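You operate a simulated robot arm through the tools that you are given. There is no shell and no other tool.

The job below is to be done with a simulated robot arm. You get a single attempt, and the scene is never put back.

JOB
Put the inox test piece in the test block, shut the cover and log the block on the table scale.
Fine: the block from the holder; leave it on the plate.

It is judged by the outcome, as a careful person would: the job done as asked, and still so three seconds after it is handed in. It fails if anything else is knocked over, pushed out of place, dropped, spilled or broken. A push-on lid holds only when it is set on centred and level and pressed home; a screw cap is set on level and turned clockwise until tight.

ROBOT AND FRAMES
A 7-joint arm with a three-finger gripper, fixed in place. Base frame: the origin is on the floor under the middle of its stand, x ahead of it, y to its left, z up; the work surface is at about z = 0.812. Lengths are in m, angles in rad, forces in N, time in s.
With the tool pointing down near the work surface it reaches from about 0.12 to 0.88 m from the base axis. Its first joint turns from -2.897 to 2.897 rad. Payload 2.94 kg.
Tool frame: the origin (TCP) lies between the finger pads and is the grasp point; the fingertips stand 0.03 m ahead of it; z points along the fingers, y is the line along which they close. The gripper opens to 0.132 m; its body begins 0.107 m behind the TCP.
Orientation is that of the tool frame in the base frame, as a unit quaternion [x, y, z, w]. With the fingers straight down and closing along the base's y, the tool's x points along the base's -x, its y along +y and its z along -z.

CONTROLS
- The arm moves only by the tool apply_moves. Its arguments are lists of equal length, an entry for each row: "delta_rot": the turn, a rotation vector about the base's x, y, z in rad, a list of three; "offset": the shift along the base's x, y, z in m, a list of three; "jaw": the opening in per cent of the stroke, from 0 (shut) to 100 (fully open). In form: {"delta_rot": [[rx, ry, rz], ...], "offset": [[x, y, z], ...], "jaw": [jaw, ...]}. A call has 1 to 20 rows; each row shifts and turns the commanded pose from where the row before left it. Rows are played at 5 a second. More than 0.05 m and 0.15 rad between two rows, or a gripper value outside its range, and nothing of the call is played. A pose out of reach is approached as far as the arm can. The call stops where the force on the tool passes 90 N (or 10 N more than at its start, if that is more) or the arm is blocked; 0.2 s more then pass. The fingers move at their own pace (about 0.0374 m/s each) and stop on an object; they squeeze with about 35 N. The grip force told is the motor's: it shows also when the fingers shut on nothing. Time passes only in rows, and 0.2 s behind the last, so rows that do not move let the fingers close. The reply holds the time, the measured pose of the TCP, the force on the tool along the base axes, the opening and the grip force, in the units named above and with some noise, with the torque about the TCP (base axes, N m) and any sound that the robot's microphone picked up.
- Cameras (640 x 400 px; columns grow to the right, rows downward): "scene" is fixed at [0.2279, -0.5033, 1.5405]; the picture's right is [0.62, -0.79, 0.00], its down [-0.75, -0.59, -0.31] and it looks along [0.25, 0.19, -0.95] (base axes); focal length 262 px, centre (320, 200). "wrist" rides on the gripper at [0.072, 0.003, -0.144] in the tool frame; the picture's right is [-0.04, 1.00, 0.00], its down [-0.88, -0.04, -0.48] and it looks along [-0.47, -0.02, 0.88] (tool axes); focal length 256 px, centre (320, 200). There is no depth. A picture from a camera that has moved, and an enlarged one, comes with that camera's place and axes in the base frame and with its lens. The place of the scene camera against the robot may be out by one fixed shift of up to 0.012 m in any direction.
- grab_frame(camera): a new picture of that camera. It takes no simulated time.
- lift_body(by): moves the trunk up (or, below 0, down) by that many m; the arm rides with it, the base frame stays. It gives what a move gives, with no picture.
- enlarge(camera, box): a new picture of the part [left, top, right, bottom] of that camera's present view, enlarged. It takes no simulated time.
- sign_off(): hands the job in; it is judged then, once.

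Places have to be worked out from the pictures, the camera data and where the tool is seen. Open the gripper and draw the arm clear of the work before you hand the job in, unless the task says otherwise.

The tools are called after "Call:" as a command line: name --argument value ..., lists and objects as JSON in quotes. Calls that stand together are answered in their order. apply_moves: Moves the arm, as the interface text tells. Its arguments: {"type":"object","properties":{"delta_rot":{"type":"array"},"offset":{"type":"array"},"jaw":{"type":"array"}},"required":["delta_rot","offset","jaw"]} The other tools are called the same way: lift_body (by) moves the trunk up or down; grab_frame (camera) takes a picture; enlarge (camera, box) takes an enlarged picture of a part of a camera's view; sign_off () hands the job in.

At the start:

```text
time_s: 0.0
position: [0.5855, -0.314, 1.0945]
tool_rot: [-0.001, 1.0, 0.0, 0.0]
ft_force: [0.5, 0.6, -0.1]
wrist_torque: [-0.01, 0.0, 0.0]
finger_gap: 0.1322
finger_force: 0.1
trunk travel left (down, up): [-0.25, 0.29]
```

scene: 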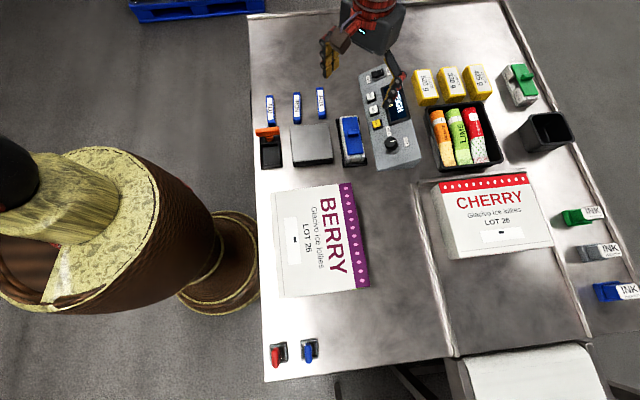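
wrist: 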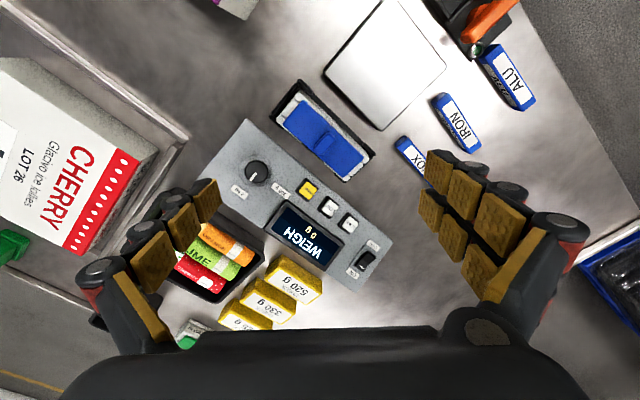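

The pictures show a scale panel, a plate, three small blue-labelled pieces (ALU, IRON, ...OX), a blue-lidded box and an orange-lidded holder. I look closer before moving.

Call:
enlarge --camera "scene" --box '[240, 60, 440, 185]'

Call:
enlarge --camera "wrist" --box '[380, 0, 560, 200]'

Call:
enlarge --camera "wrist" --box '[190, 60, 430, 290]'

Call:
enlarge --camera "scene" --box '[400, 50, 600, 175]'

```text
3.20 times, centred on (340, 122) of scene
camera zoom: at [0.2279, -0.5033, 1.5405], right [0.62, -0.79, 0.0], down [-0.75, -0.59, -0.31], along [0.25, 0.19, -0.95], focal length 837 px, centre (256, 448)
```

zoom: 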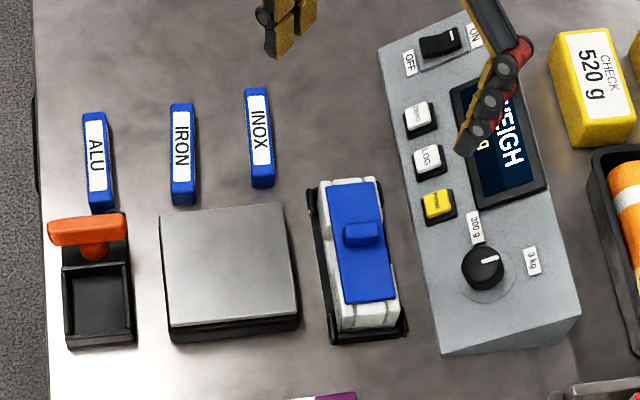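

```text
2.00 times, centred on (470, 100) of wrist
camera zoom: at [0.5133, -0.3105, 1.2395], right [0.04, 1.0, 0.0], down [0.88, -0.04, 0.48], along [0.47, -0.02, -0.88], focal length 512 px, centre (20, 400)
```

zoom: 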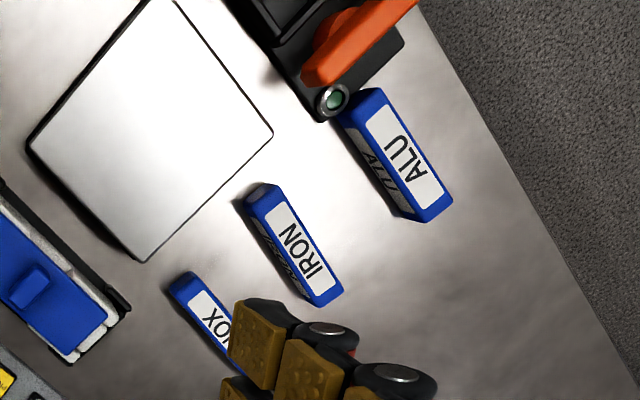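

```text
1.74 times, centred on (310, 175) of wrist
camera zoom: at [0.5133, -0.3105, 1.2395], right [0.04, 1.0, 0.0], down [0.88, -0.04, 0.48], along [0.47, -0.02, -0.88], focal length 445 px, centre (337, 244)
```

zoom: 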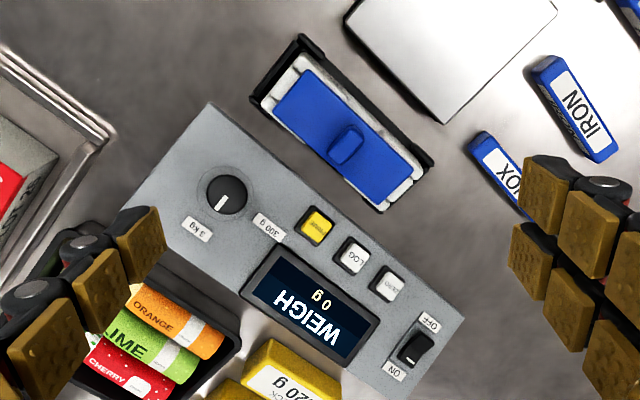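

```text
3.20 times, centred on (500, 112) of scene
camera zoom: at [0.2279, -0.5033, 1.5405], right [0.62, -0.79, 0.0], down [-0.75, -0.59, -0.31], along [0.25, 0.19, -0.95], focal length 837 px, centre (-256, 480)
```

zoom: 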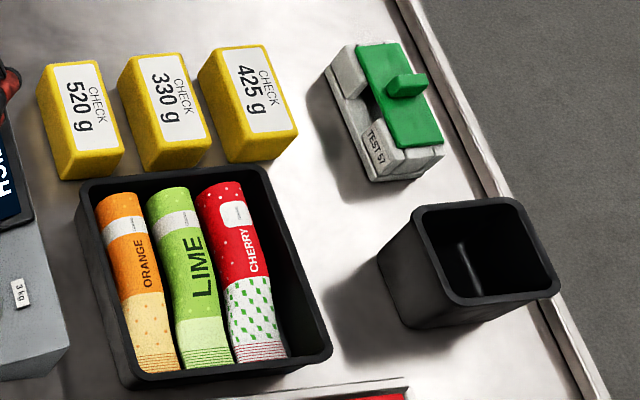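

I zoom further on the blocks, the buttons, the switch, the knob, and the orange-handled device to read their labels.

Call:
enlarge --camera "scene" --box '[330, 105, 380, 175]'

Call:
enlarge --camera "scene" --box '[355, 60, 425, 170]'

Call:
enlarge --camera "wrist" --box '[265, 70, 385, 190]'

Call:
enlarge --camera "wrist" --box '[220, 140, 400, 290]'

Call:
enlarge --camera "wrist" --box '[420, 0, 540, 110]'

Call:
enlarge --camera "scene" --box '[495, 55, 545, 110]'

Call:
enlarge --camera "scene" --box '[250, 80, 340, 175]'

```text
5.71 times, centred on (355, 140) of scene
camera zoom: at [0.2279, -0.5033, 1.5405], right [0.62, -0.79, 0.0], down [-0.75, -0.59, -0.31], along [0.25, 0.19, -0.95], focal length 1495 px, centre (120, 543)
```

zoom: 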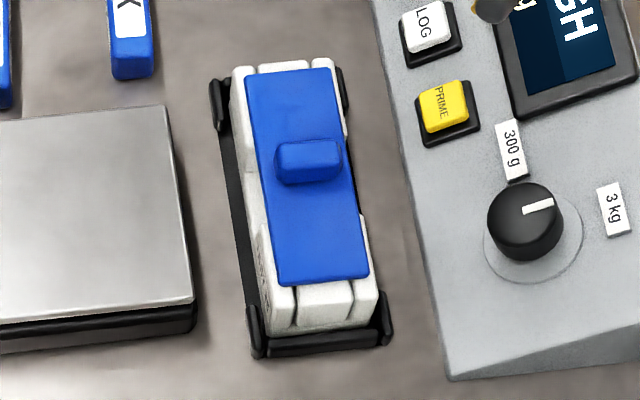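

```text
3.64 times, centred on (390, 115) of scene
camera zoom: at [0.2279, -0.5033, 1.5405], right [0.62, -0.79, 0.0], down [-0.75, -0.59, -0.31], along [0.25, 0.19, -0.95], focal length 951 px, centre (66, 509)
```

zoom: 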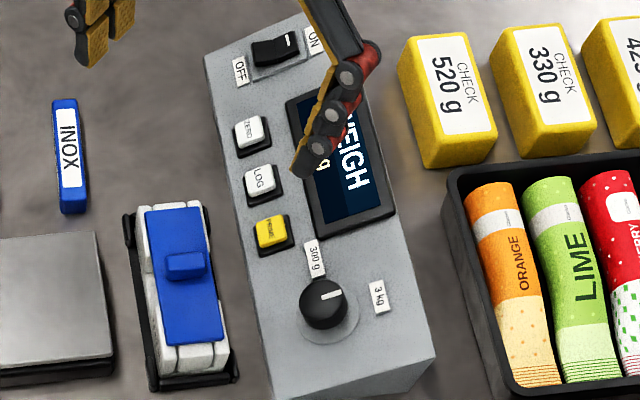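

```text
3.33 times, centred on (325, 130) of wrist
camera zoom: at [0.5133, -0.3105, 1.2395], right [0.04, 1.0, 0.0], down [0.88, -0.04, 0.48], along [0.47, -0.02, -0.88], focal length 853 px, centre (303, 433)
```

zoom: 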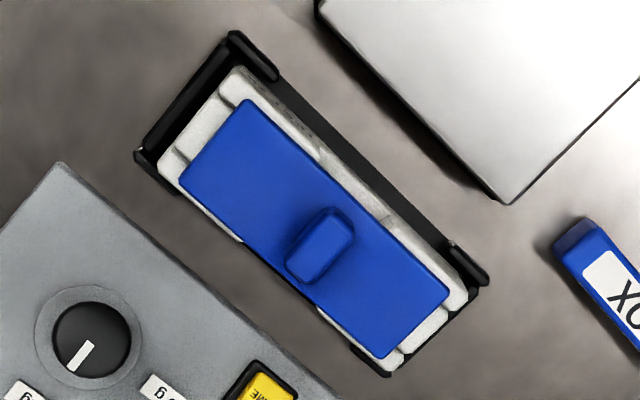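

```text
2.67 times, centred on (310, 215) of wrist
camera zoom: at [0.5133, -0.3105, 1.2395], right [0.04, 1.0, 0.0], down [0.88, -0.04, 0.48], along [0.47, -0.02, -0.88], focal length 683 px, centre (347, 160)
```

zoom: 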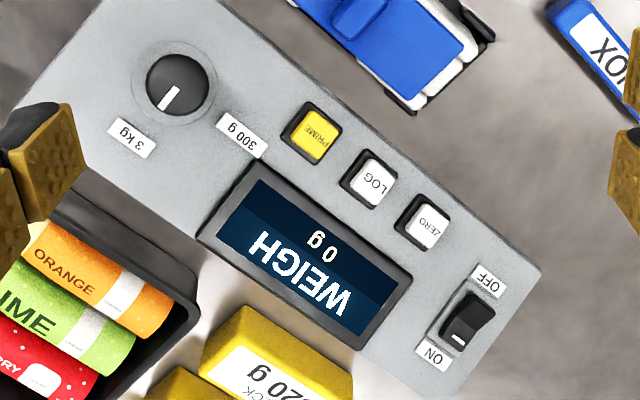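

```text
3.64 times, centred on (480, 55) of wrist
camera zoom: at [0.5133, -0.3105, 1.2395], right [0.04, 1.0, 0.0], down [0.88, -0.04, 0.48], along [0.47, -0.02, -0.88], focal length 931 px, centre (-262, 727)
```

zoom: 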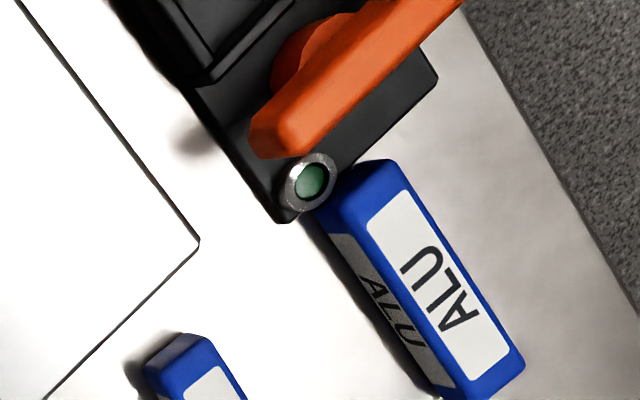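

```text
7.27 times, centred on (520, 82) of scene
camera zoom: at [0.2279, -0.5033, 1.5405], right [0.62, -0.79, 0.0], down [-0.75, -0.59, -0.31], along [0.25, 0.19, -0.95], focal length 1903 px, centre (-1134, 1054)
```

zoom: 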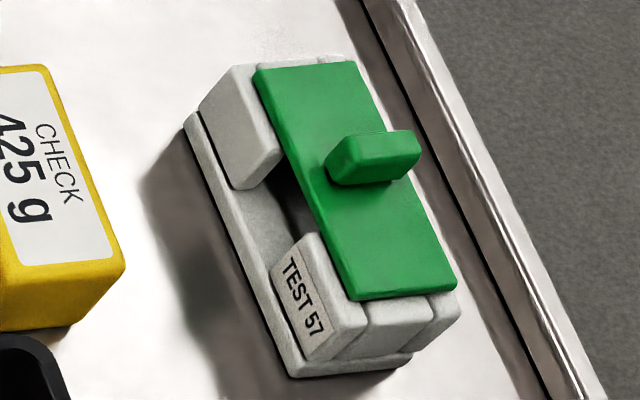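

```text
4.21 times, centred on (295, 128) of scene
camera zoom: at [0.2279, -0.5033, 1.5405], right [0.62, -0.79, 0.0], down [-0.75, -0.59, -0.31], along [0.25, 0.19, -0.95], focal length 1102 px, centre (425, 505)
```

zoom: 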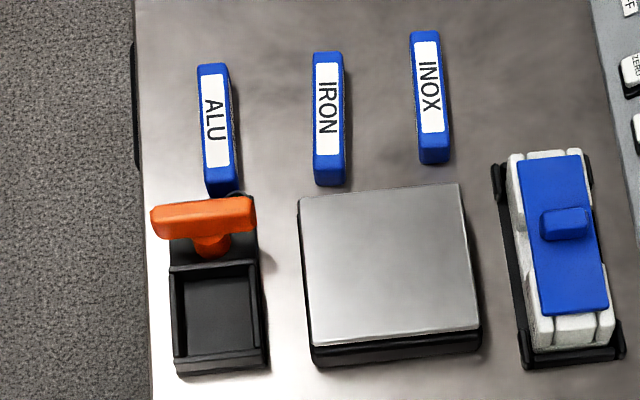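

The cover's construction isn't clear yet. The row of pieces and the block stand about 38° off the base x axis, with the blue-covered block in its holder near (0.607, -0.307). I turn the tool to that direction and go over the block at a safe height to look.

Call:
apply_moves --delta_rot '[[0, 0, 0.133], [0, 0, 0.133], [0, 0, 0.133], [0, 0, 0.133], [0, 0, 0.133], [0, 0, 0]]' --offset '[[0.005, 0.001, -0.015], [0.005, 0.002, -0.02], [0.005, 0.001, -0.02], [0.003, 0.002, -0.02], [0.003, 0.001, -0.02], [0, 0, 0]]' --jaw '[100, 100, 100, 100, 100, 100]'

```text
time_s: 1.4
position: [0.608, -0.3077, 1.0005]
tool_rot: [-0.328, 0.945, 0.0, 0.0]
ft_force: [0.1, -0.6, 0.2]
wrist_torque: [-0.04, -0.01, -0.02]
finger_gap: 0.1318
finger_force: 0.1
trunk travel left (down, up): [-0.25, 0.29]
```

The tool is turned and over the block. I take pictures from both cameras.

Call:
grab_frame --camera "wrist"

Call:
enlarge --camera "wrist" --box '[240, 40, 400, 240]'

Call:
grab_frame --camera "scene"

```text
taken
camera wrist: at [0.548, -0.3486, 1.1456], right [-0.58, 0.81, 0.0], down [0.71, 0.51, 0.48], along [0.39, 0.28, -0.88], focal length 256 px, centre (320, 200)
```

wrist: 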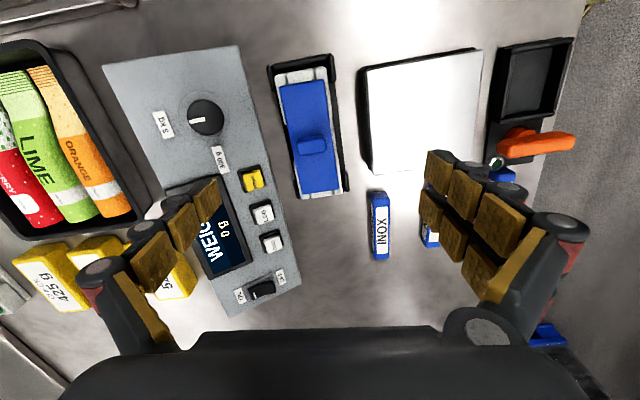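

```text
2.00 times, centred on (320, 140) of wrist
camera zoom: at [0.548, -0.3486, 1.1456], right [-0.58, 0.81, 0.0], down [0.71, 0.51, 0.48], along [0.39, 0.28, -0.88], focal length 512 px, centre (320, 320)
```

zoom: 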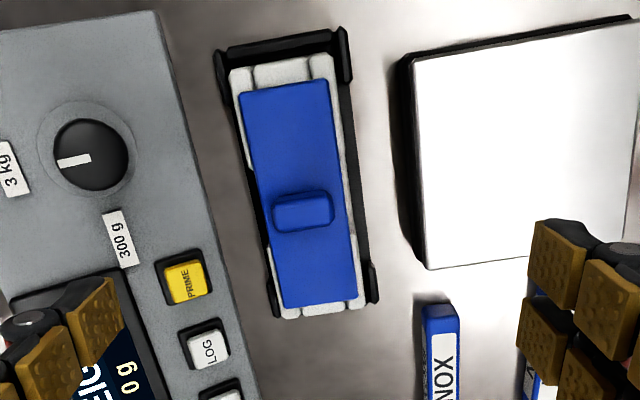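

```text
taken
```

scene: 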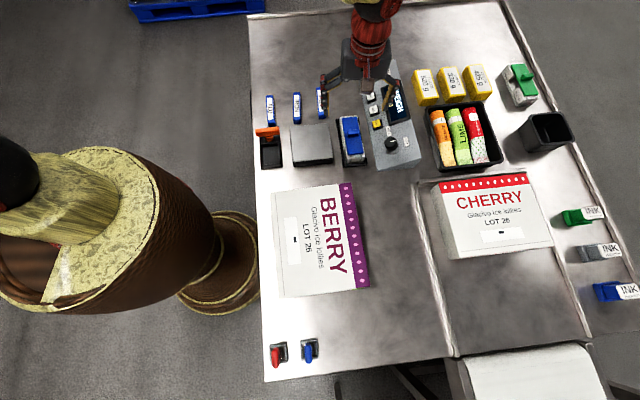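

The block's long axis runs near 45° in the base frame and its cover has a cross tab. To get heights, I draw back along the view direction and look at the block at a lower angle.

Call:
apply_moves --delta_rot '[[0, 0, 0], [0, 0, 0], [0, 0, 0], [0, 0, 0]]' --offset '[[-0.03, -0.022, 0.0], [-0.035, -0.027, 0.0], [-0.03, -0.022, 0.0], [0, 0, 0]]' --jaw '[100, 100, 100, 100]'

Call:
grab_frame --camera "wrist"

Call:
enlarge --camera "wrist" --box '[220, 120, 420, 320]'

```text
time_s: 2.4
position: [0.5107, -0.3795, 0.9996]
tool_rot: [-0.327, 0.945, 0.0, 0.001]
ft_force: [0.0, -1.2, 0.5]
wrist_torque: [0.02, 0.0, 0.03]
finger_gap: 0.132
finger_force: 0.1
trunk travel left (down, up): [-0.25, 0.29]
```

```text
taken
camera wrist: at [0.4516, -0.4204, 1.1445], right [-0.58, 0.81, 0.0], down [0.71, 0.51, 0.48], along [0.39, 0.28, -0.88], focal length 256 px, centre (320, 200)
```

wrist: 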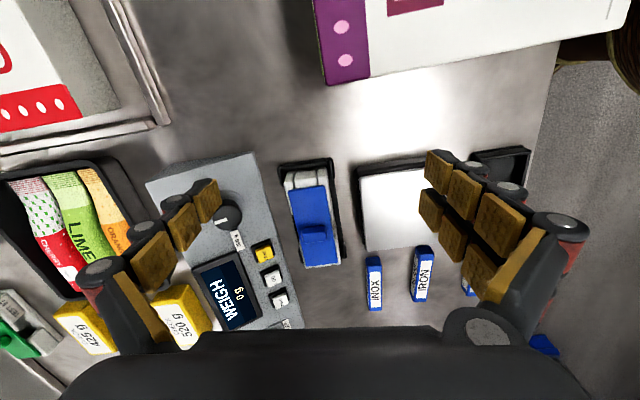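

```text
2.00 times, centred on (320, 220) of wrist
camera zoom: at [0.4516, -0.4204, 1.1445], right [-0.58, 0.81, 0.0], down [0.71, 0.51, 0.48], along [0.39, 0.28, -0.88], focal length 512 px, centre (320, 160)
```

zoom: 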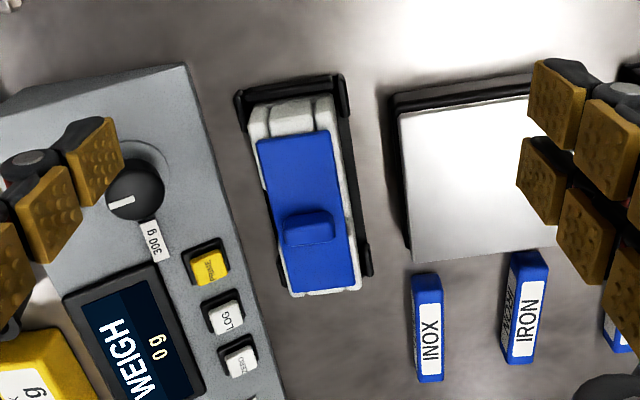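

From the two views the cover top is near z≈0.857 (centre ≈(0.621,-0.308)) and the knob top is near z≈0.869 at about (0.661,-0.416), pointing at "3 kg". "Fine" should mean the 300 g range, so I go above the knob with the tool yawed ready for a ~73° anticlockwise turn and look again.

Call:
apply_moves --delta_rot '[[0, 0, -0.128], [0, 0, -0.128], [0, 0, -0.128], [0, 0, -0.128], [0, 0, -0.128], [0, 0, -0.128], [0, 0, -0.128], [0, 0, -0.128], [0, 0, -0.128], [0, 0, -0.128], [0, 0, 0]]' --offset '[[0.015, -0.0036, 0], [0.015, -0.0036, 0], [0.015, -0.0036, 0], [0.015, -0.0036, 0], [0.015, -0.0036, 0], [0.015, -0.0036, 0], [0.015, -0.0036, 0], [0.015, -0.0036, 0], [0.015, -0.0036, 0], [0.015, -0.0036, 0], [0, 0, 0]]' --jaw '[100, 100, 100, 100, 100, 100, 100, 100, 100, 100, 100]'

Call:
grab_frame --camera "wrist"

Call:
enlarge --camera "wrist" --box '[220, 60, 420, 260]'

```text
time_s: 4.8
position: [0.6608, -0.4146, 1.0008]
tool_rot: [0.303, 0.953, 0.0, 0.001]
ft_force: [0.0, -0.2, 0.1]
wrist_torque: [0.04, 0.0, 0.01]
finger_gap: 0.1323
finger_force: 0.0
trunk travel left (down, up): [-0.25, 0.29]
```

```text
taken
camera wrist: at [0.6038, -0.3697, 1.1459], right [0.61, 0.79, 0.0], down [0.7, -0.54, 0.48], along [0.38, -0.29, -0.88], focal length 256 px, centre (320, 200)
```

wrist: 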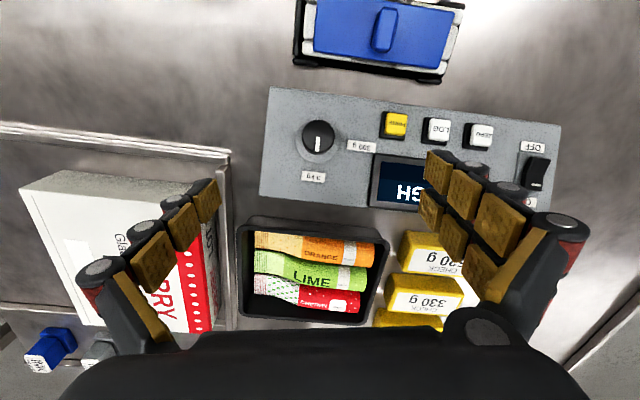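

```text
2.00 times, centred on (320, 160) of wrist
camera zoom: at [0.6038, -0.3697, 1.1459], right [0.61, 0.79, 0.0], down [0.7, -0.54, 0.48], along [0.38, -0.29, -0.88], focal length 512 px, centre (320, 280)
```

zoom: 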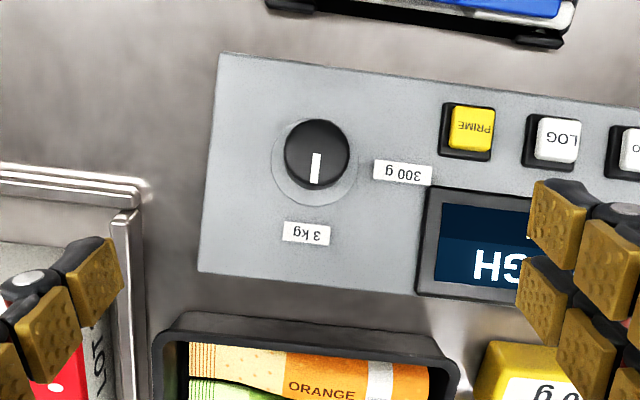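

The knob is right under the TCP, but its top and base ring are offset. The panel is therefore a wedge, sloping about 20° with its normal leaning toward the block side (heading ≈134°). I tilt the tool onto the knob's axis, close the jaw part way and look from nearer.

Call:
apply_moves --delta_rot '[[-0.083, -0.0813, 0], [-0.083, -0.0813, 0], [-0.083, -0.0813, 0], [0, 0, 0], [0, 0, 0], [0, 0, 0]]' --offset '[[-0.007, 0.0065, -0.019], [-0.007, 0.0065, -0.019], [-0.006, 0.006, -0.019], [0, 0, 0], [0, 0, 0], [0, 0, 0]]' --jaw '[60, 60, 60, 60, 60, 60]'

Call:
grab_frame --camera "wrist"

Call:
enlarge --camera "wrist" --box '[220, 60, 420, 260]'

Call:
enlarge --camera "scene" --box '[330, 60, 440, 180]'

```text
time_s: 6.2
position: [0.6427, -0.396, 0.942]
tool_rot: [0.297, 0.939, -0.081, 0.152]
ft_force: [0.5, 1.0, 0.6]
wrist_torque: [0.02, 0.01, -0.03]
finger_gap: 0.0789
finger_force: 0.1
trunk travel left (down, up): [-0.25, 0.29]
```

```text
taken
camera wrist: at [0.5529, -0.3186, 1.0546], right [0.62, 0.79, -0.05], down [0.55, -0.38, 0.74], along [0.57, -0.48, -0.67], focal length 256 px, centre (320, 200)
```

wrist: 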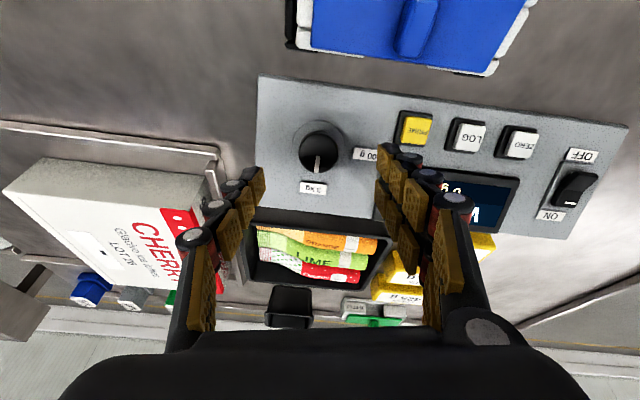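

```text
2.00 times, centred on (320, 160) of wrist
camera zoom: at [0.5529, -0.3186, 1.0546], right [0.62, 0.79, -0.05], down [0.55, -0.38, 0.74], along [0.57, -0.48, -0.67], focal length 512 px, centre (320, 280)
```

zoom: 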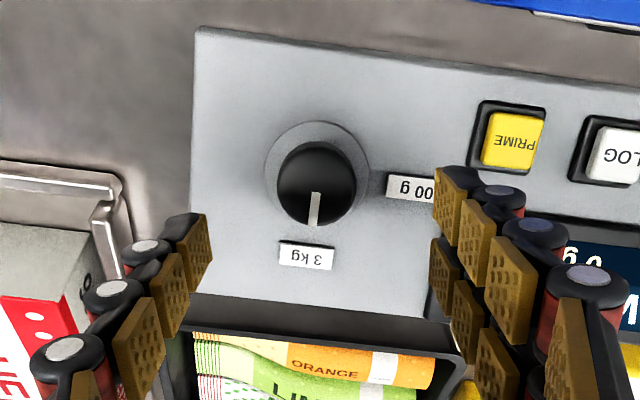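

```text
3.33 times, centred on (385, 120) of scene
camera zoom: at [0.2279, -0.5033, 1.5405], right [0.62, -0.79, 0.0], down [-0.75, -0.59, -0.31], along [0.25, 0.19, -0.95], focal length 872 px, centre (103, 467)
```

zoom: 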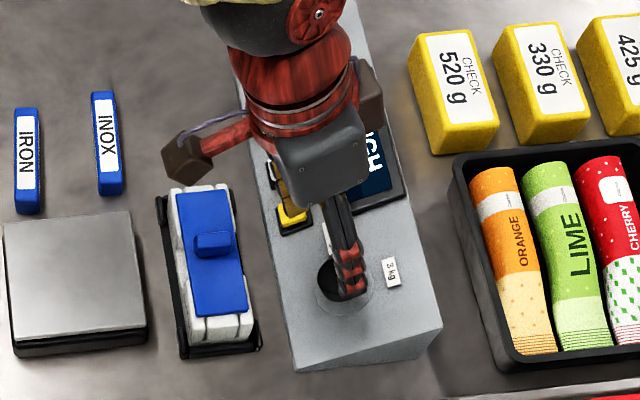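

The view now looks nearly along the knob's axis. I enlarge the knob, the panel's edges and the holder end to pin down the tilt.

Call:
enlarge --camera "wrist" --box '[280, 105, 360, 185]'

Call:
enlarge --camera "wrist" --box '[480, 90, 640, 250]'

Call:
enlarge --camera "wrist" --box '[240, 60, 320, 260]'

```text
5.00 times, centred on (320, 145) of wrist
camera zoom: at [0.5529, -0.3186, 1.0546], right [0.62, 0.79, -0.05], down [0.55, -0.38, 0.74], along [0.57, -0.48, -0.67], focal length 1280 px, centre (320, 475)
```

zoom: 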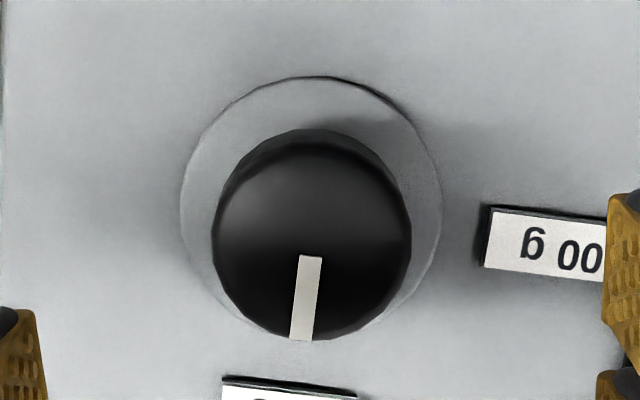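

```text
2.50 times, centred on (560, 170) of wrist
camera zoom: at [0.5529, -0.3186, 1.0546], right [0.62, 0.79, -0.05], down [0.55, -0.38, 0.74], along [0.57, -0.48, -0.67], focal length 640 px, centre (-280, 275)
```

zoom: 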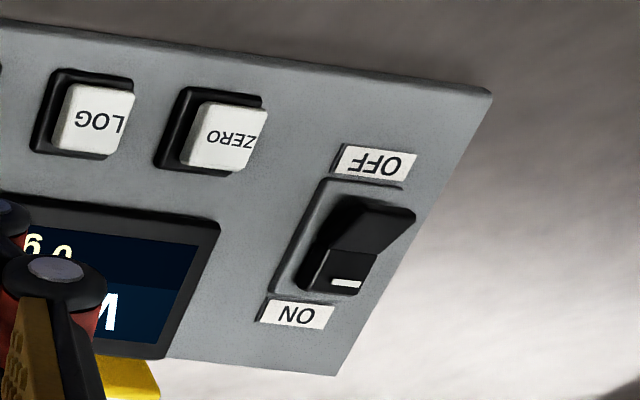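

```text
2.00 times, centred on (280, 160) of wrist
camera zoom: at [0.5529, -0.3186, 1.0546], right [0.62, 0.79, -0.05], down [0.55, -0.38, 0.74], along [0.57, -0.48, -0.67], focal length 512 px, centre (400, 280)
```

zoom: 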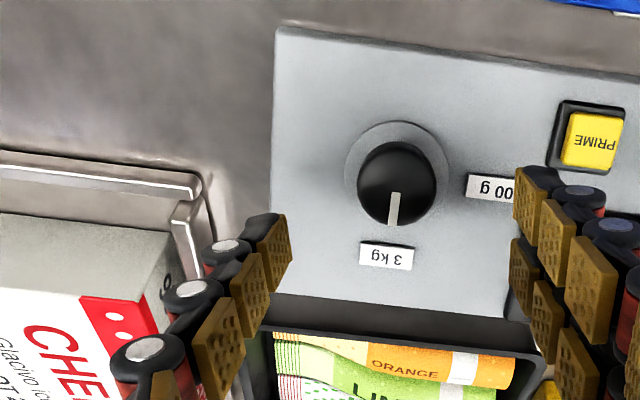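

The panel's rectangle fits a tilt of about 26°, with the knob top centre near (0.660, -0.4153, 0.868), radius about 18 mm, axis ≈(-0.302, 0.318, 0.899). I correct the tilt and hover 70 mm out on that axis to verify.

Call:
apply_moves --delta_rot '[[-0.081, -0.0705, -0.0023], [0, 0, 0], [0, 0, 0]]' --offset '[[-0.0038, 0.003, -0.0111], [0, 0, 0], [0, 0, 0]]' --jaw '[60, 60, 60]'

Call:
enlarge --camera "wrist" --box '[220, 60, 420, 260]'

Call:
enlarge --camera "wrist" --box '[280, 105, 360, 185]'

```text
time_s: 7.0
position: [0.6374, -0.3929, 0.9316]
tool_rot: [0.295, 0.928, -0.109, 0.198]
ft_force: [-0.5, 0.4, -0.8]
wrist_torque: [0.02, 0.0, -0.01]
finger_gap: 0.0792
finger_force: 0.1
trunk travel left (down, up): [-0.25, 0.29]
```

```text
2.00 times, centred on (320, 160) of wrist
camera zoom: at [0.5422, -0.3069, 1.0306], right [0.62, 0.78, -0.07], down [0.49, -0.32, 0.81], along [0.61, -0.54, -0.58], focal length 512 px, centre (320, 280)
```

zoom: 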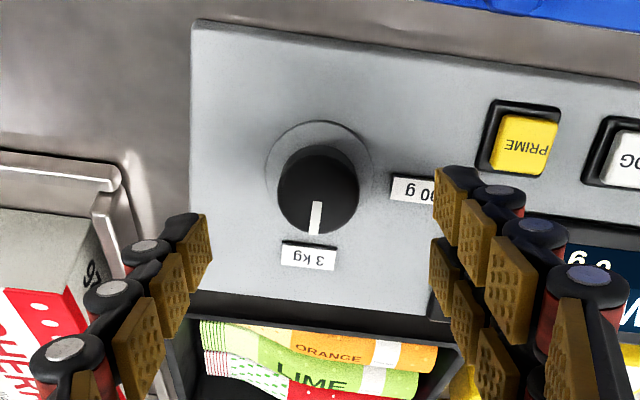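

```text
5.00 times, centred on (320, 145) of wrist
camera zoom: at [0.5422, -0.3069, 1.0306], right [0.62, 0.78, -0.07], down [0.49, -0.32, 0.81], along [0.61, -0.54, -0.58], focal length 1280 px, centre (320, 475)
```

zoom: 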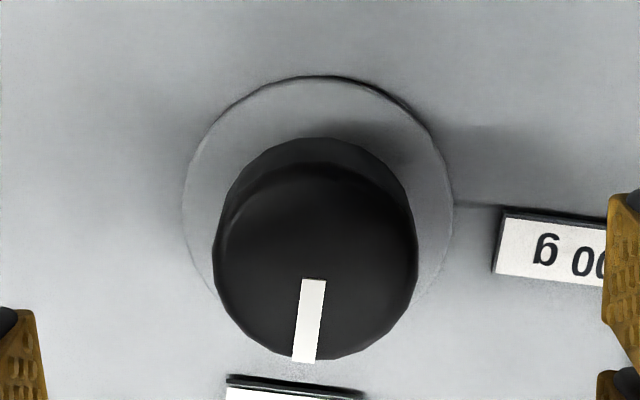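

The knob is centred laterally and sits on the tool axis. I go down 54 mm along the axis so the fingertips straddle the knob, then close.

Call:
apply_moves --delta_rot '[[0, 0, 0], [0, 0, 0], [0, 0, 0], [0, 0, 0], [0, 0, 0], [0, 0, 0]]' --offset '[[0.0045, -0.0048, -0.0135], [0.0045, -0.0048, -0.0135], [0.0038, -0.004, -0.0112], [0.0023, -0.0024, -0.0068], [0.0012, -0.0012, -0.0035], [0, 0, 0]]' --jaw '[60, 60, 60, 60, 60, 60]'

Call:
grab_frame --camera "wrist"

Call:
enlarge --camera "wrist" --box '[240, 130, 400, 290]'

```text
time_s: 8.4
position: [0.6546, -0.41, 0.8817]
tool_rot: [0.295, 0.928, -0.11, 0.198]
ft_force: [-0.5, -1.0, -1.1]
wrist_torque: [0.03, 0.0, -0.02]
finger_gap: 0.0793
finger_force: 0.0
trunk travel left (down, up): [-0.25, 0.29]
```

```text
taken
camera wrist: at [0.5585, -0.3238, 0.9814], right [0.62, 0.78, -0.07], down [0.49, -0.32, 0.81], along [0.61, -0.54, -0.58], focal length 256 px, centre (320, 200)
```

wrist: 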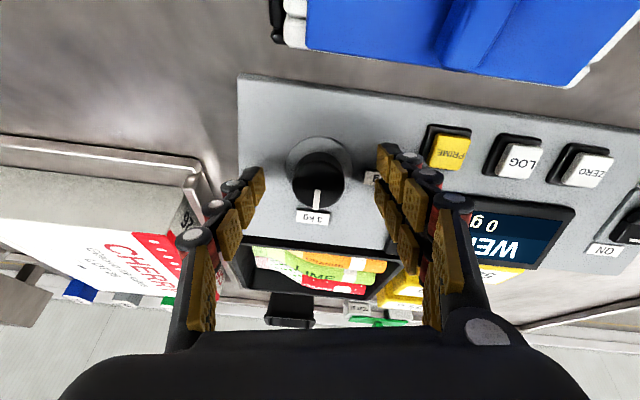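

```text
2.50 times, centred on (320, 210) of wrist
camera zoom: at [0.5585, -0.3238, 0.9814], right [0.62, 0.78, -0.07], down [0.49, -0.32, 0.81], along [0.61, -0.54, -0.58], focal length 640 px, centre (320, 175)
```

zoom: 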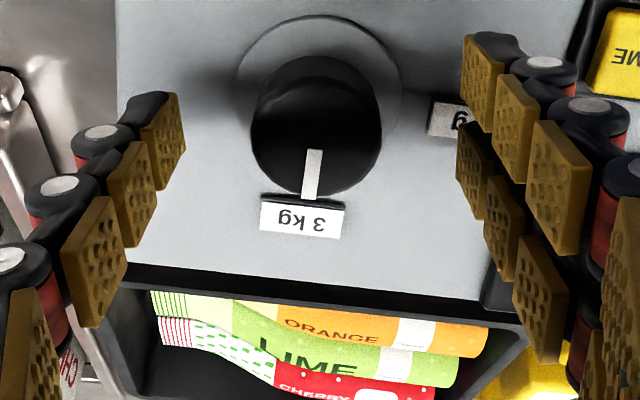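

The fingertips straddle the knob with about 9 mm to the panel. I close on it.

Call:
apply_moves --delta_rot '[[0, 0, 0], [0, 0, 0], [0, 0, 0], [0, 0, 0], [0, 0, 0], [0, 0, 0]]' --offset '[[0, 0, 0], [0, 0, 0], [0, 0, 0], [0, 0, 0], [0, 0, 0], [0, 0, 0]]' --jaw '[15, 15, 15, 15, 15, 15]'

Call:
enlarge --camera "wrist" --box '[240, 130, 400, 290]'

```text
time_s: 9.8
position: [0.655, -0.4103, 0.8829]
tool_rot: [0.294, 0.929, -0.11, 0.198]
ft_force: [-3.8, -5.1, 1.2]
wrist_torque: [-0.06, 0.3, -0.12]
finger_gap: 0.0347
finger_force: 44.5
trunk travel left (down, up): [-0.25, 0.29]
```

```text
2.50 times, centred on (320, 210) of wrist
camera zoom: at [0.558, -0.3244, 0.9817], right [0.62, 0.78, -0.07], down [0.49, -0.32, 0.81], along [0.61, -0.54, -0.58], focal length 640 px, centre (320, 175)
```

zoom: 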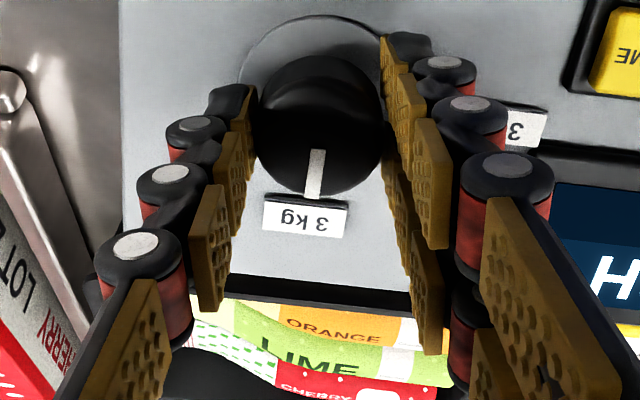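

Firm grip (gap 34.7 mm). The labels lie 90° apart on the panel, so I turn anticlockwise about the knob axis in stages, first about 75°.

Call:
apply_moves --delta_rot '[[-0.0393, 0.0413, 0.1169], [-0.0393, 0.0413, 0.1169], [-0.0393, 0.0413, 0.1169], [-0.0393, 0.0413, 0.1169], [-0.0393, 0.0413, 0.1169], [-0.0393, 0.0413, 0.1169], [-0.0393, 0.0413, 0.1169], [-0.0393, 0.0413, 0.1169], [-0.0393, 0.0413, 0.1169], [-0.0393, 0.0413, 0.1169], [0, 0, 0]]' --offset '[[0, 0, 0], [0, 0, 0], [0, 0, 0], [0, 0, 0], [0, 0, 0], [0, 0, 0], [0, 0, 0], [0, 0, 0], [0, 0, 0], [0, 0, 0], [0, 0, 0]]' --jaw '[15, 15, 15, 15, 15, 15, 15, 15, 15, 15, 15]'

Call:
grab_frame --camera "wrist"

Call:
enlarge --camera "wrist" --box '[240, 130, 400, 290]'

Call:
enlarge --camera "scene" --box '[340, 60, 450, 180]'

```text
time_s: 12.2
position: [0.6546, -0.4122, 0.8832]
tool_rot: [-0.329, 0.917, -0.205, 0.091]
ft_force: [-7.9, -16.8, -2.9]
wrist_torque: [-0.67, 0.45, -0.41]
finger_gap: 0.0348
finger_force: 44.4
trunk travel left (down, up): [-0.25, 0.29]
```

```text
taken
camera wrist: at [0.5529, -0.4092, 1.01], right [-0.53, 0.73, -0.43], down [0.55, 0.69, 0.47], along [0.64, 0.01, -0.77], focal length 256 px, centre (320, 200)
```

wrist: 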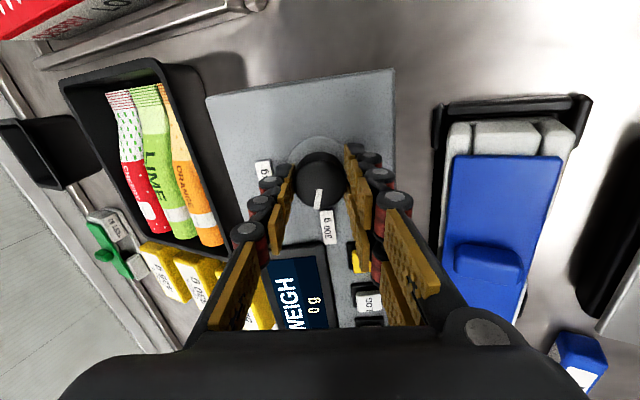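

```text
2.50 times, centred on (320, 210) of wrist
camera zoom: at [0.5529, -0.4092, 1.01], right [-0.53, 0.73, -0.43], down [0.55, 0.69, 0.47], along [0.64, 0.01, -0.77], focal length 640 px, centre (320, 175)
```

zoom: 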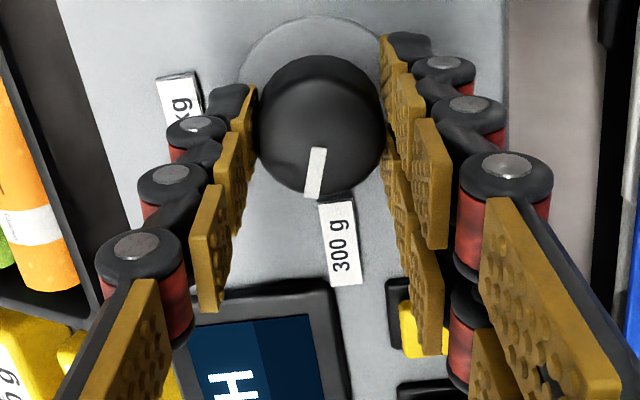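

```text
3.33 times, centred on (395, 120) of scene
camera zoom: at [0.2279, -0.5033, 1.5405], right [0.62, -0.79, 0.0], down [-0.75, -0.59, -0.31], along [0.25, 0.19, -0.95], focal length 872 px, centre (70, 467)
```

zoom: 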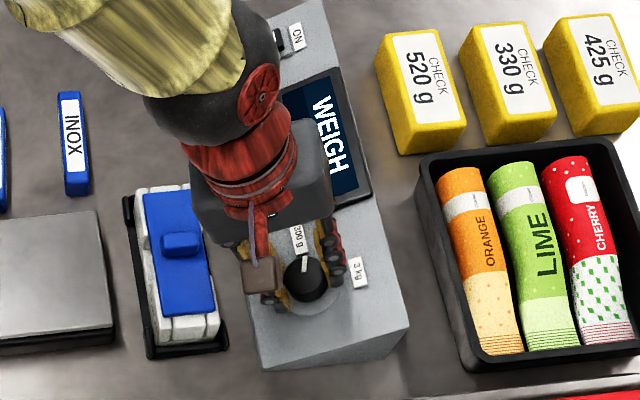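

The knob follows; it needs about 15° more to point at "300 g". I turn the remaining 0.27 rad.

Call:
apply_moves --delta_rot '[[-0.0408, 0.0429, 0.1214], [-0.0408, 0.0429, 0.1214], [0, 0, 0], [0, 0, 0]]' --offset '[[0, 0, 0], [0, 0, 0], [0, 0, 0], [0, 0, 0]]' --jaw '[15, 15, 15, 15]'

Call:
grab_frame --camera "wrist"

Call:
enlarge --camera "wrist" --box '[240, 130, 400, 340]'

```text
time_s: 13.2
position: [0.6542, -0.4118, 0.8835]
tool_rot: [-0.449, 0.865, -0.216, 0.063]
ft_force: [-4.6, -22.7, -0.6]
wrist_torque: [-0.73, 0.22, -0.3]
finger_gap: 0.0346
finger_force: 44.9
trunk travel left (down, up): [-0.25, 0.29]
```

```text
taken
camera wrist: at [0.5652, -0.4218, 1.0185], right [-0.72, 0.54, -0.43], down [0.4, 0.84, 0.37], along [0.56, 0.09, -0.82], focal length 256 px, centre (320, 200)
```

wrist: 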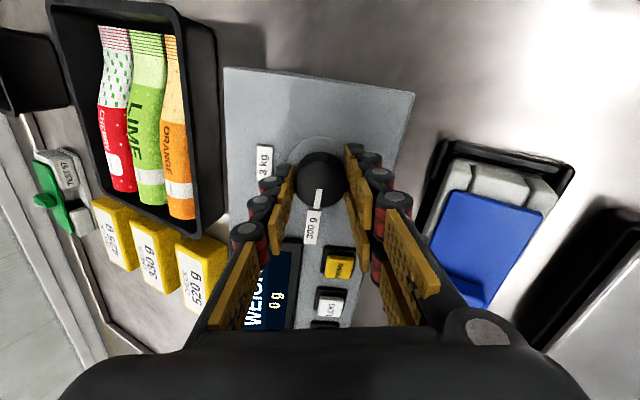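

```text
1.90 times, centred on (320, 235) of wrist
camera zoom: at [0.5652, -0.4218, 1.0185], right [-0.72, 0.54, -0.43], down [0.4, 0.84, 0.37], along [0.56, 0.09, -0.82], focal length 488 px, centre (320, 133)
```

zoom: 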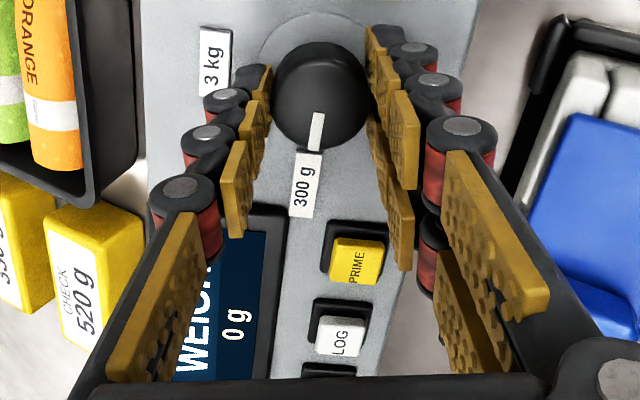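

The knob now points at "300 g". I open and back off along the axis to check the pointer and display.

Call:
apply_moves --delta_rot '[[0, 0, 0], [0, 0, 0], [0, 0, 0], [0, 0, 0], [0, 0, 0], [0, 0, 0], [0, 0, 0]]' --offset '[[0, 0, 0], [0, 0, 0], [0, 0, 0], [0, 0, 0], [-0.006, 0.0064, 0.018], [-0.0106, 0.0111, 0.0315], [-0.0106, 0.0111, 0.0315]]' --jaw '[60, 60, 60, 60, 60, 60, 60]'

Call:
grab_frame --camera "wrist"

Call:
enlarge --camera "wrist" --box '[220, 90, 400, 330]'

```text
time_s: 14.8
position: [0.6267, -0.3813, 0.9647]
tool_rot: [-0.45, 0.865, -0.215, 0.063]
ft_force: [-1.1, 0.0, -0.6]
wrist_torque: [-0.01, -0.06, -0.02]
finger_gap: 0.0793
finger_force: 0.1
trunk travel left (down, up): [-0.25, 0.29]
```

```text
taken
camera wrist: at [0.5377, -0.3911, 1.1003], right [-0.72, 0.54, -0.43], down [0.4, 0.84, 0.37], along [0.56, 0.09, -0.82], focal length 256 px, centre (320, 200)
```

wrist: 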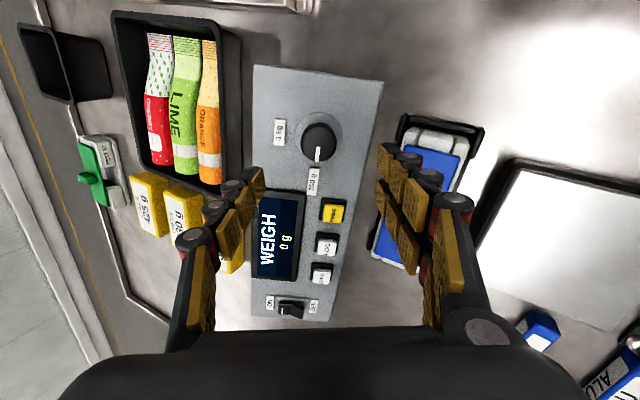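

```text
1.67 times, centred on (310, 210) of wrist
camera zoom: at [0.5377, -0.3911, 1.1003], right [-0.72, 0.54, -0.43], down [0.4, 0.84, 0.37], along [0.56, 0.09, -0.82], focal length 427 px, centre (337, 183)
```

zoom: 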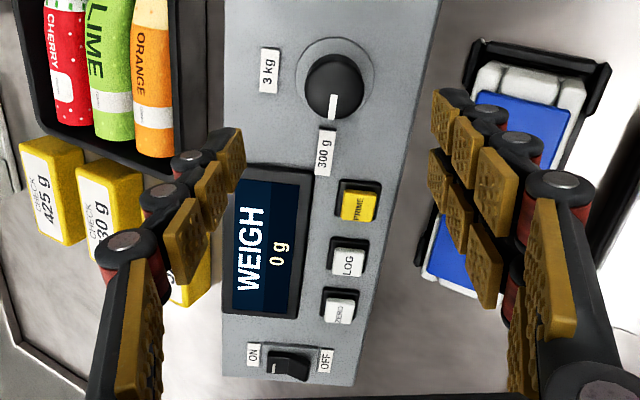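

The range pointer is now on 300 g. Next I bring the tool upright, yaw so the jaw closes along the block's long axis (across the tab's thin side), and hover over the tab.

Call:
apply_moves --delta_rot '[[0.0823, 0.0781, 0], [0.0823, 0.0781, 0], [0.0823, 0.0781, 0], [0.0823, 0.0781, 0], [0, 0, -0.1452], [0, 0, -0.1452], [0, 0, -0.1452], [0, 0, -0.1452], [0, 0, -0.1452], [0, 0, -0.1452], [0, 0, -0.1452], [0, 0, -0.1452], [0, 0, -0.1452], [0, 0, -0.1452], [0, 0, -0.1452], [0, 0, -0.1452], [0, 0, 0]]' --offset '[[0, 0.01, 0.01], [0, 0.01, 0.01], [0, 0.01, 0.01], [0, 0.01, 0.005], [-0.0006, 0.0028, 0], [-0.0006, 0.0028, 0], [-0.0006, 0.0028, 0], [-0.0006, 0.0028, 0], [-0.0006, 0.0028, 0], [-0.0006, 0.0028, 0], [-0.0006, 0.0028, 0], [-0.0006, 0.0028, 0], [-0.0006, 0.0028, 0], [-0.0006, 0.0028, 0], [-0.0006, 0.0028, 0], [-0.0006, 0.0025, 0], [0, 0, 0]]' --jaw '[60, 60, 60, 60, 60, 60, 60, 60, 60, 60, 60, 60, 60, 60, 60, 60, 60]'

Call:
grab_frame --camera "wrist"

Call:
enlarge --camera "wrist" --box '[220, 60, 420, 260]'

```text
time_s: 18.4
position: [0.6201, -0.3079, 0.9996]
tool_rot: [0.384, 0.923, 0.0, 0.001]
ft_force: [0.0, -0.7, -0.6]
wrist_torque: [0.01, 0.0, -0.04]
finger_gap: 0.0795
finger_force: 0.0
trunk travel left (down, up): [-0.25, 0.29]
```

```text
taken
camera wrist: at [0.5702, -0.2528, 1.1437], right [0.74, 0.67, 0.0], down [0.59, -0.65, 0.48], along [0.32, -0.35, -0.88], focal length 256 px, centre (320, 200)
```

wrist: 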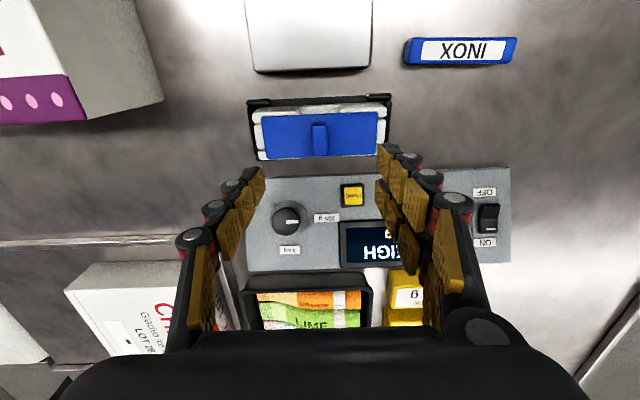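

```text
2.00 times, centred on (320, 160) of wrist
camera zoom: at [0.5702, -0.2528, 1.1437], right [0.74, 0.67, 0.0], down [0.59, -0.65, 0.48], along [0.32, -0.35, -0.88], focal length 512 px, centre (320, 280)
```

zoom: 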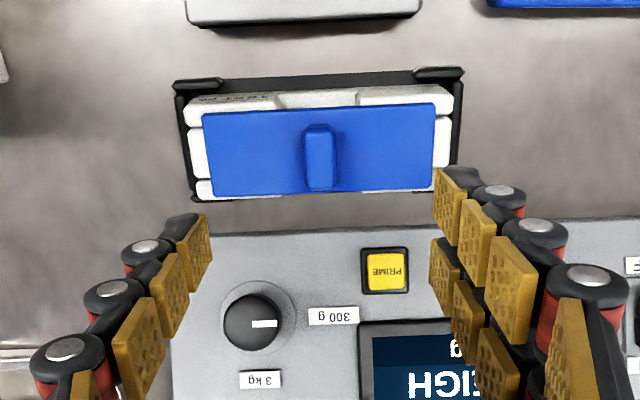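

The block axis (≈44.5°) matches the tool. The tab is centred within about 2 mm. I narrow the jaw and come down so the tips stop a few mm over the cover, beside the tab.

Call:
apply_moves --delta_rot '[[0, 0, 0], [0, 0, 0], [0, 0, 0], [0, 0, 0], [0, 0, 0], [0, 0, 0]]' --offset '[[0.0012, -0.0013, -0.02], [0, 0, -0.03], [0, 0, -0.03], [0, 0, -0.015], [0, 0, -0.0085], [0, 0, 0]]' --jaw '[42, 42, 42, 42, 42, 42]'

Call:
grab_frame --camera "wrist"

Call:
enlarge --camera "wrist" --box '[220, 100, 420, 300]'

Call:
enlarge --camera "scene" --box '[320, 90, 400, 180]'

```text
time_s: 19.8
position: [0.6214, -0.3104, 0.8949]
tool_rot: [0.383, 0.924, -0.001, 0.0]
ft_force: [0.4, 0.0, -0.7]
wrist_torque: [0.0, -0.02, 0.02]
finger_gap: 0.0554
finger_force: 0.1
trunk travel left (down, up): [-0.25, 0.29]
```

```text
taken
camera wrist: at [0.5726, -0.2546, 1.0403], right [0.74, 0.68, 0.0], down [0.59, -0.65, 0.48], along [0.32, -0.35, -0.88], focal length 256 px, centre (320, 200)
```

wrist: 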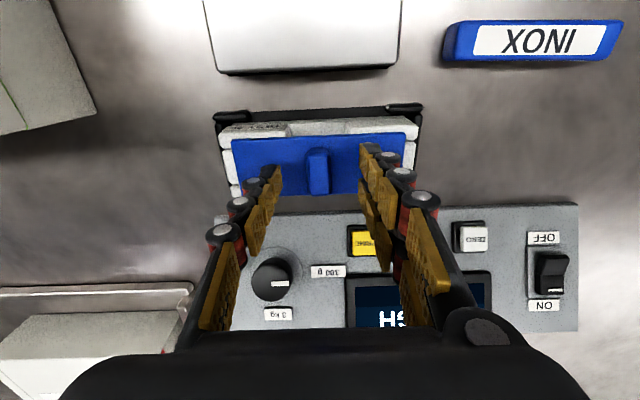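

```text
2.00 times, centred on (320, 200) of wrist
camera zoom: at [0.5726, -0.2546, 1.0403], right [0.74, 0.68, 0.0], down [0.59, -0.65, 0.48], along [0.32, -0.35, -0.88], focal length 512 px, centre (320, 200)
```

zoom: 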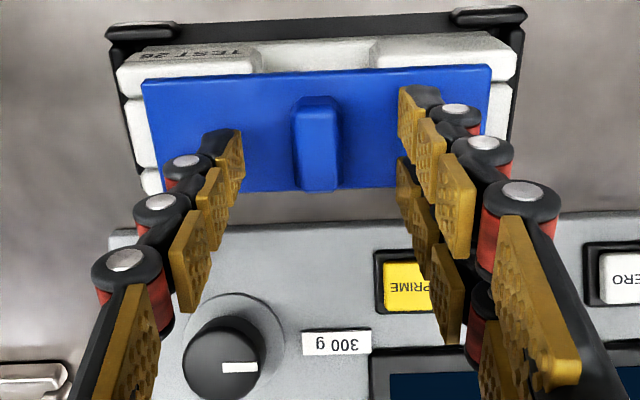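

```text
4.44 times, centred on (360, 135) of scene
camera zoom: at [0.2279, -0.5033, 1.5405], right [0.62, -0.79, 0.0], down [-0.75, -0.59, -0.31], along [0.25, 0.19, -0.95], focal length 1163 px, centre (142, 489)
```

zoom: 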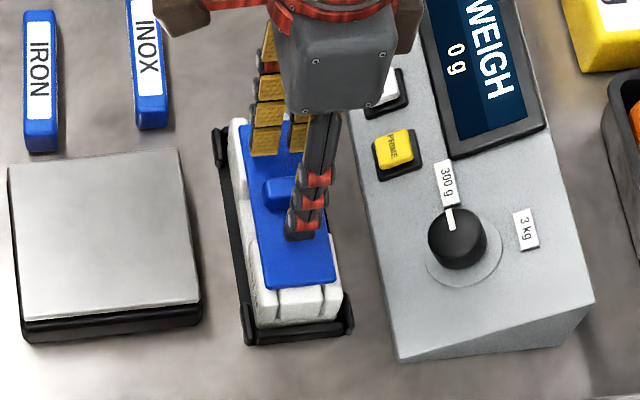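

The block's side reads "TEST 26". From the two heights the cover top is at z≈0.858 and the tab top at ≈0.870. I go 4.5 mm lower and close on the tab.

Call:
apply_moves --delta_rot '[[0, 0, 0], [0, 0, 0], [0, 0, 0], [0, 0, 0], [0, 0, 0], [0, 0, 0], [0, 0, 0]]' --offset '[[0, 0, -0.0045], [0, 0, 0], [0, 0, 0], [0, 0, 0], [0, 0, 0], [0, 0, 0], [0, 0, 0]]' --jaw '[42, 3, 3, 3, 3, 3, 3]'

Call:
enlarge --camera "wrist" --box '[220, 100, 420, 300]'

```text
time_s: 21.4
position: [0.6231, -0.3084, 0.891]
tool_rot: [0.383, 0.924, 0.0, 0.001]
ft_force: [-0.4, -0.3, -0.1]
wrist_torque: [-0.06, -0.02, 0.03]
finger_gap: 0.0171
finger_force: 35.2
trunk travel left (down, up): [-0.25, 0.29]
```

```text
2.00 times, centred on (320, 200) of wrist
camera zoom: at [0.5725, -0.2549, 1.0354], right [0.74, 0.68, 0.0], down [0.59, -0.65, 0.48], along [0.32, -0.35, -0.88], focal length 512 px, centre (320, 200)
```

zoom: 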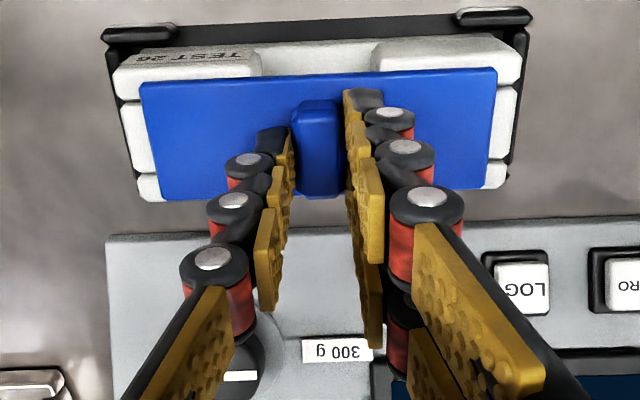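

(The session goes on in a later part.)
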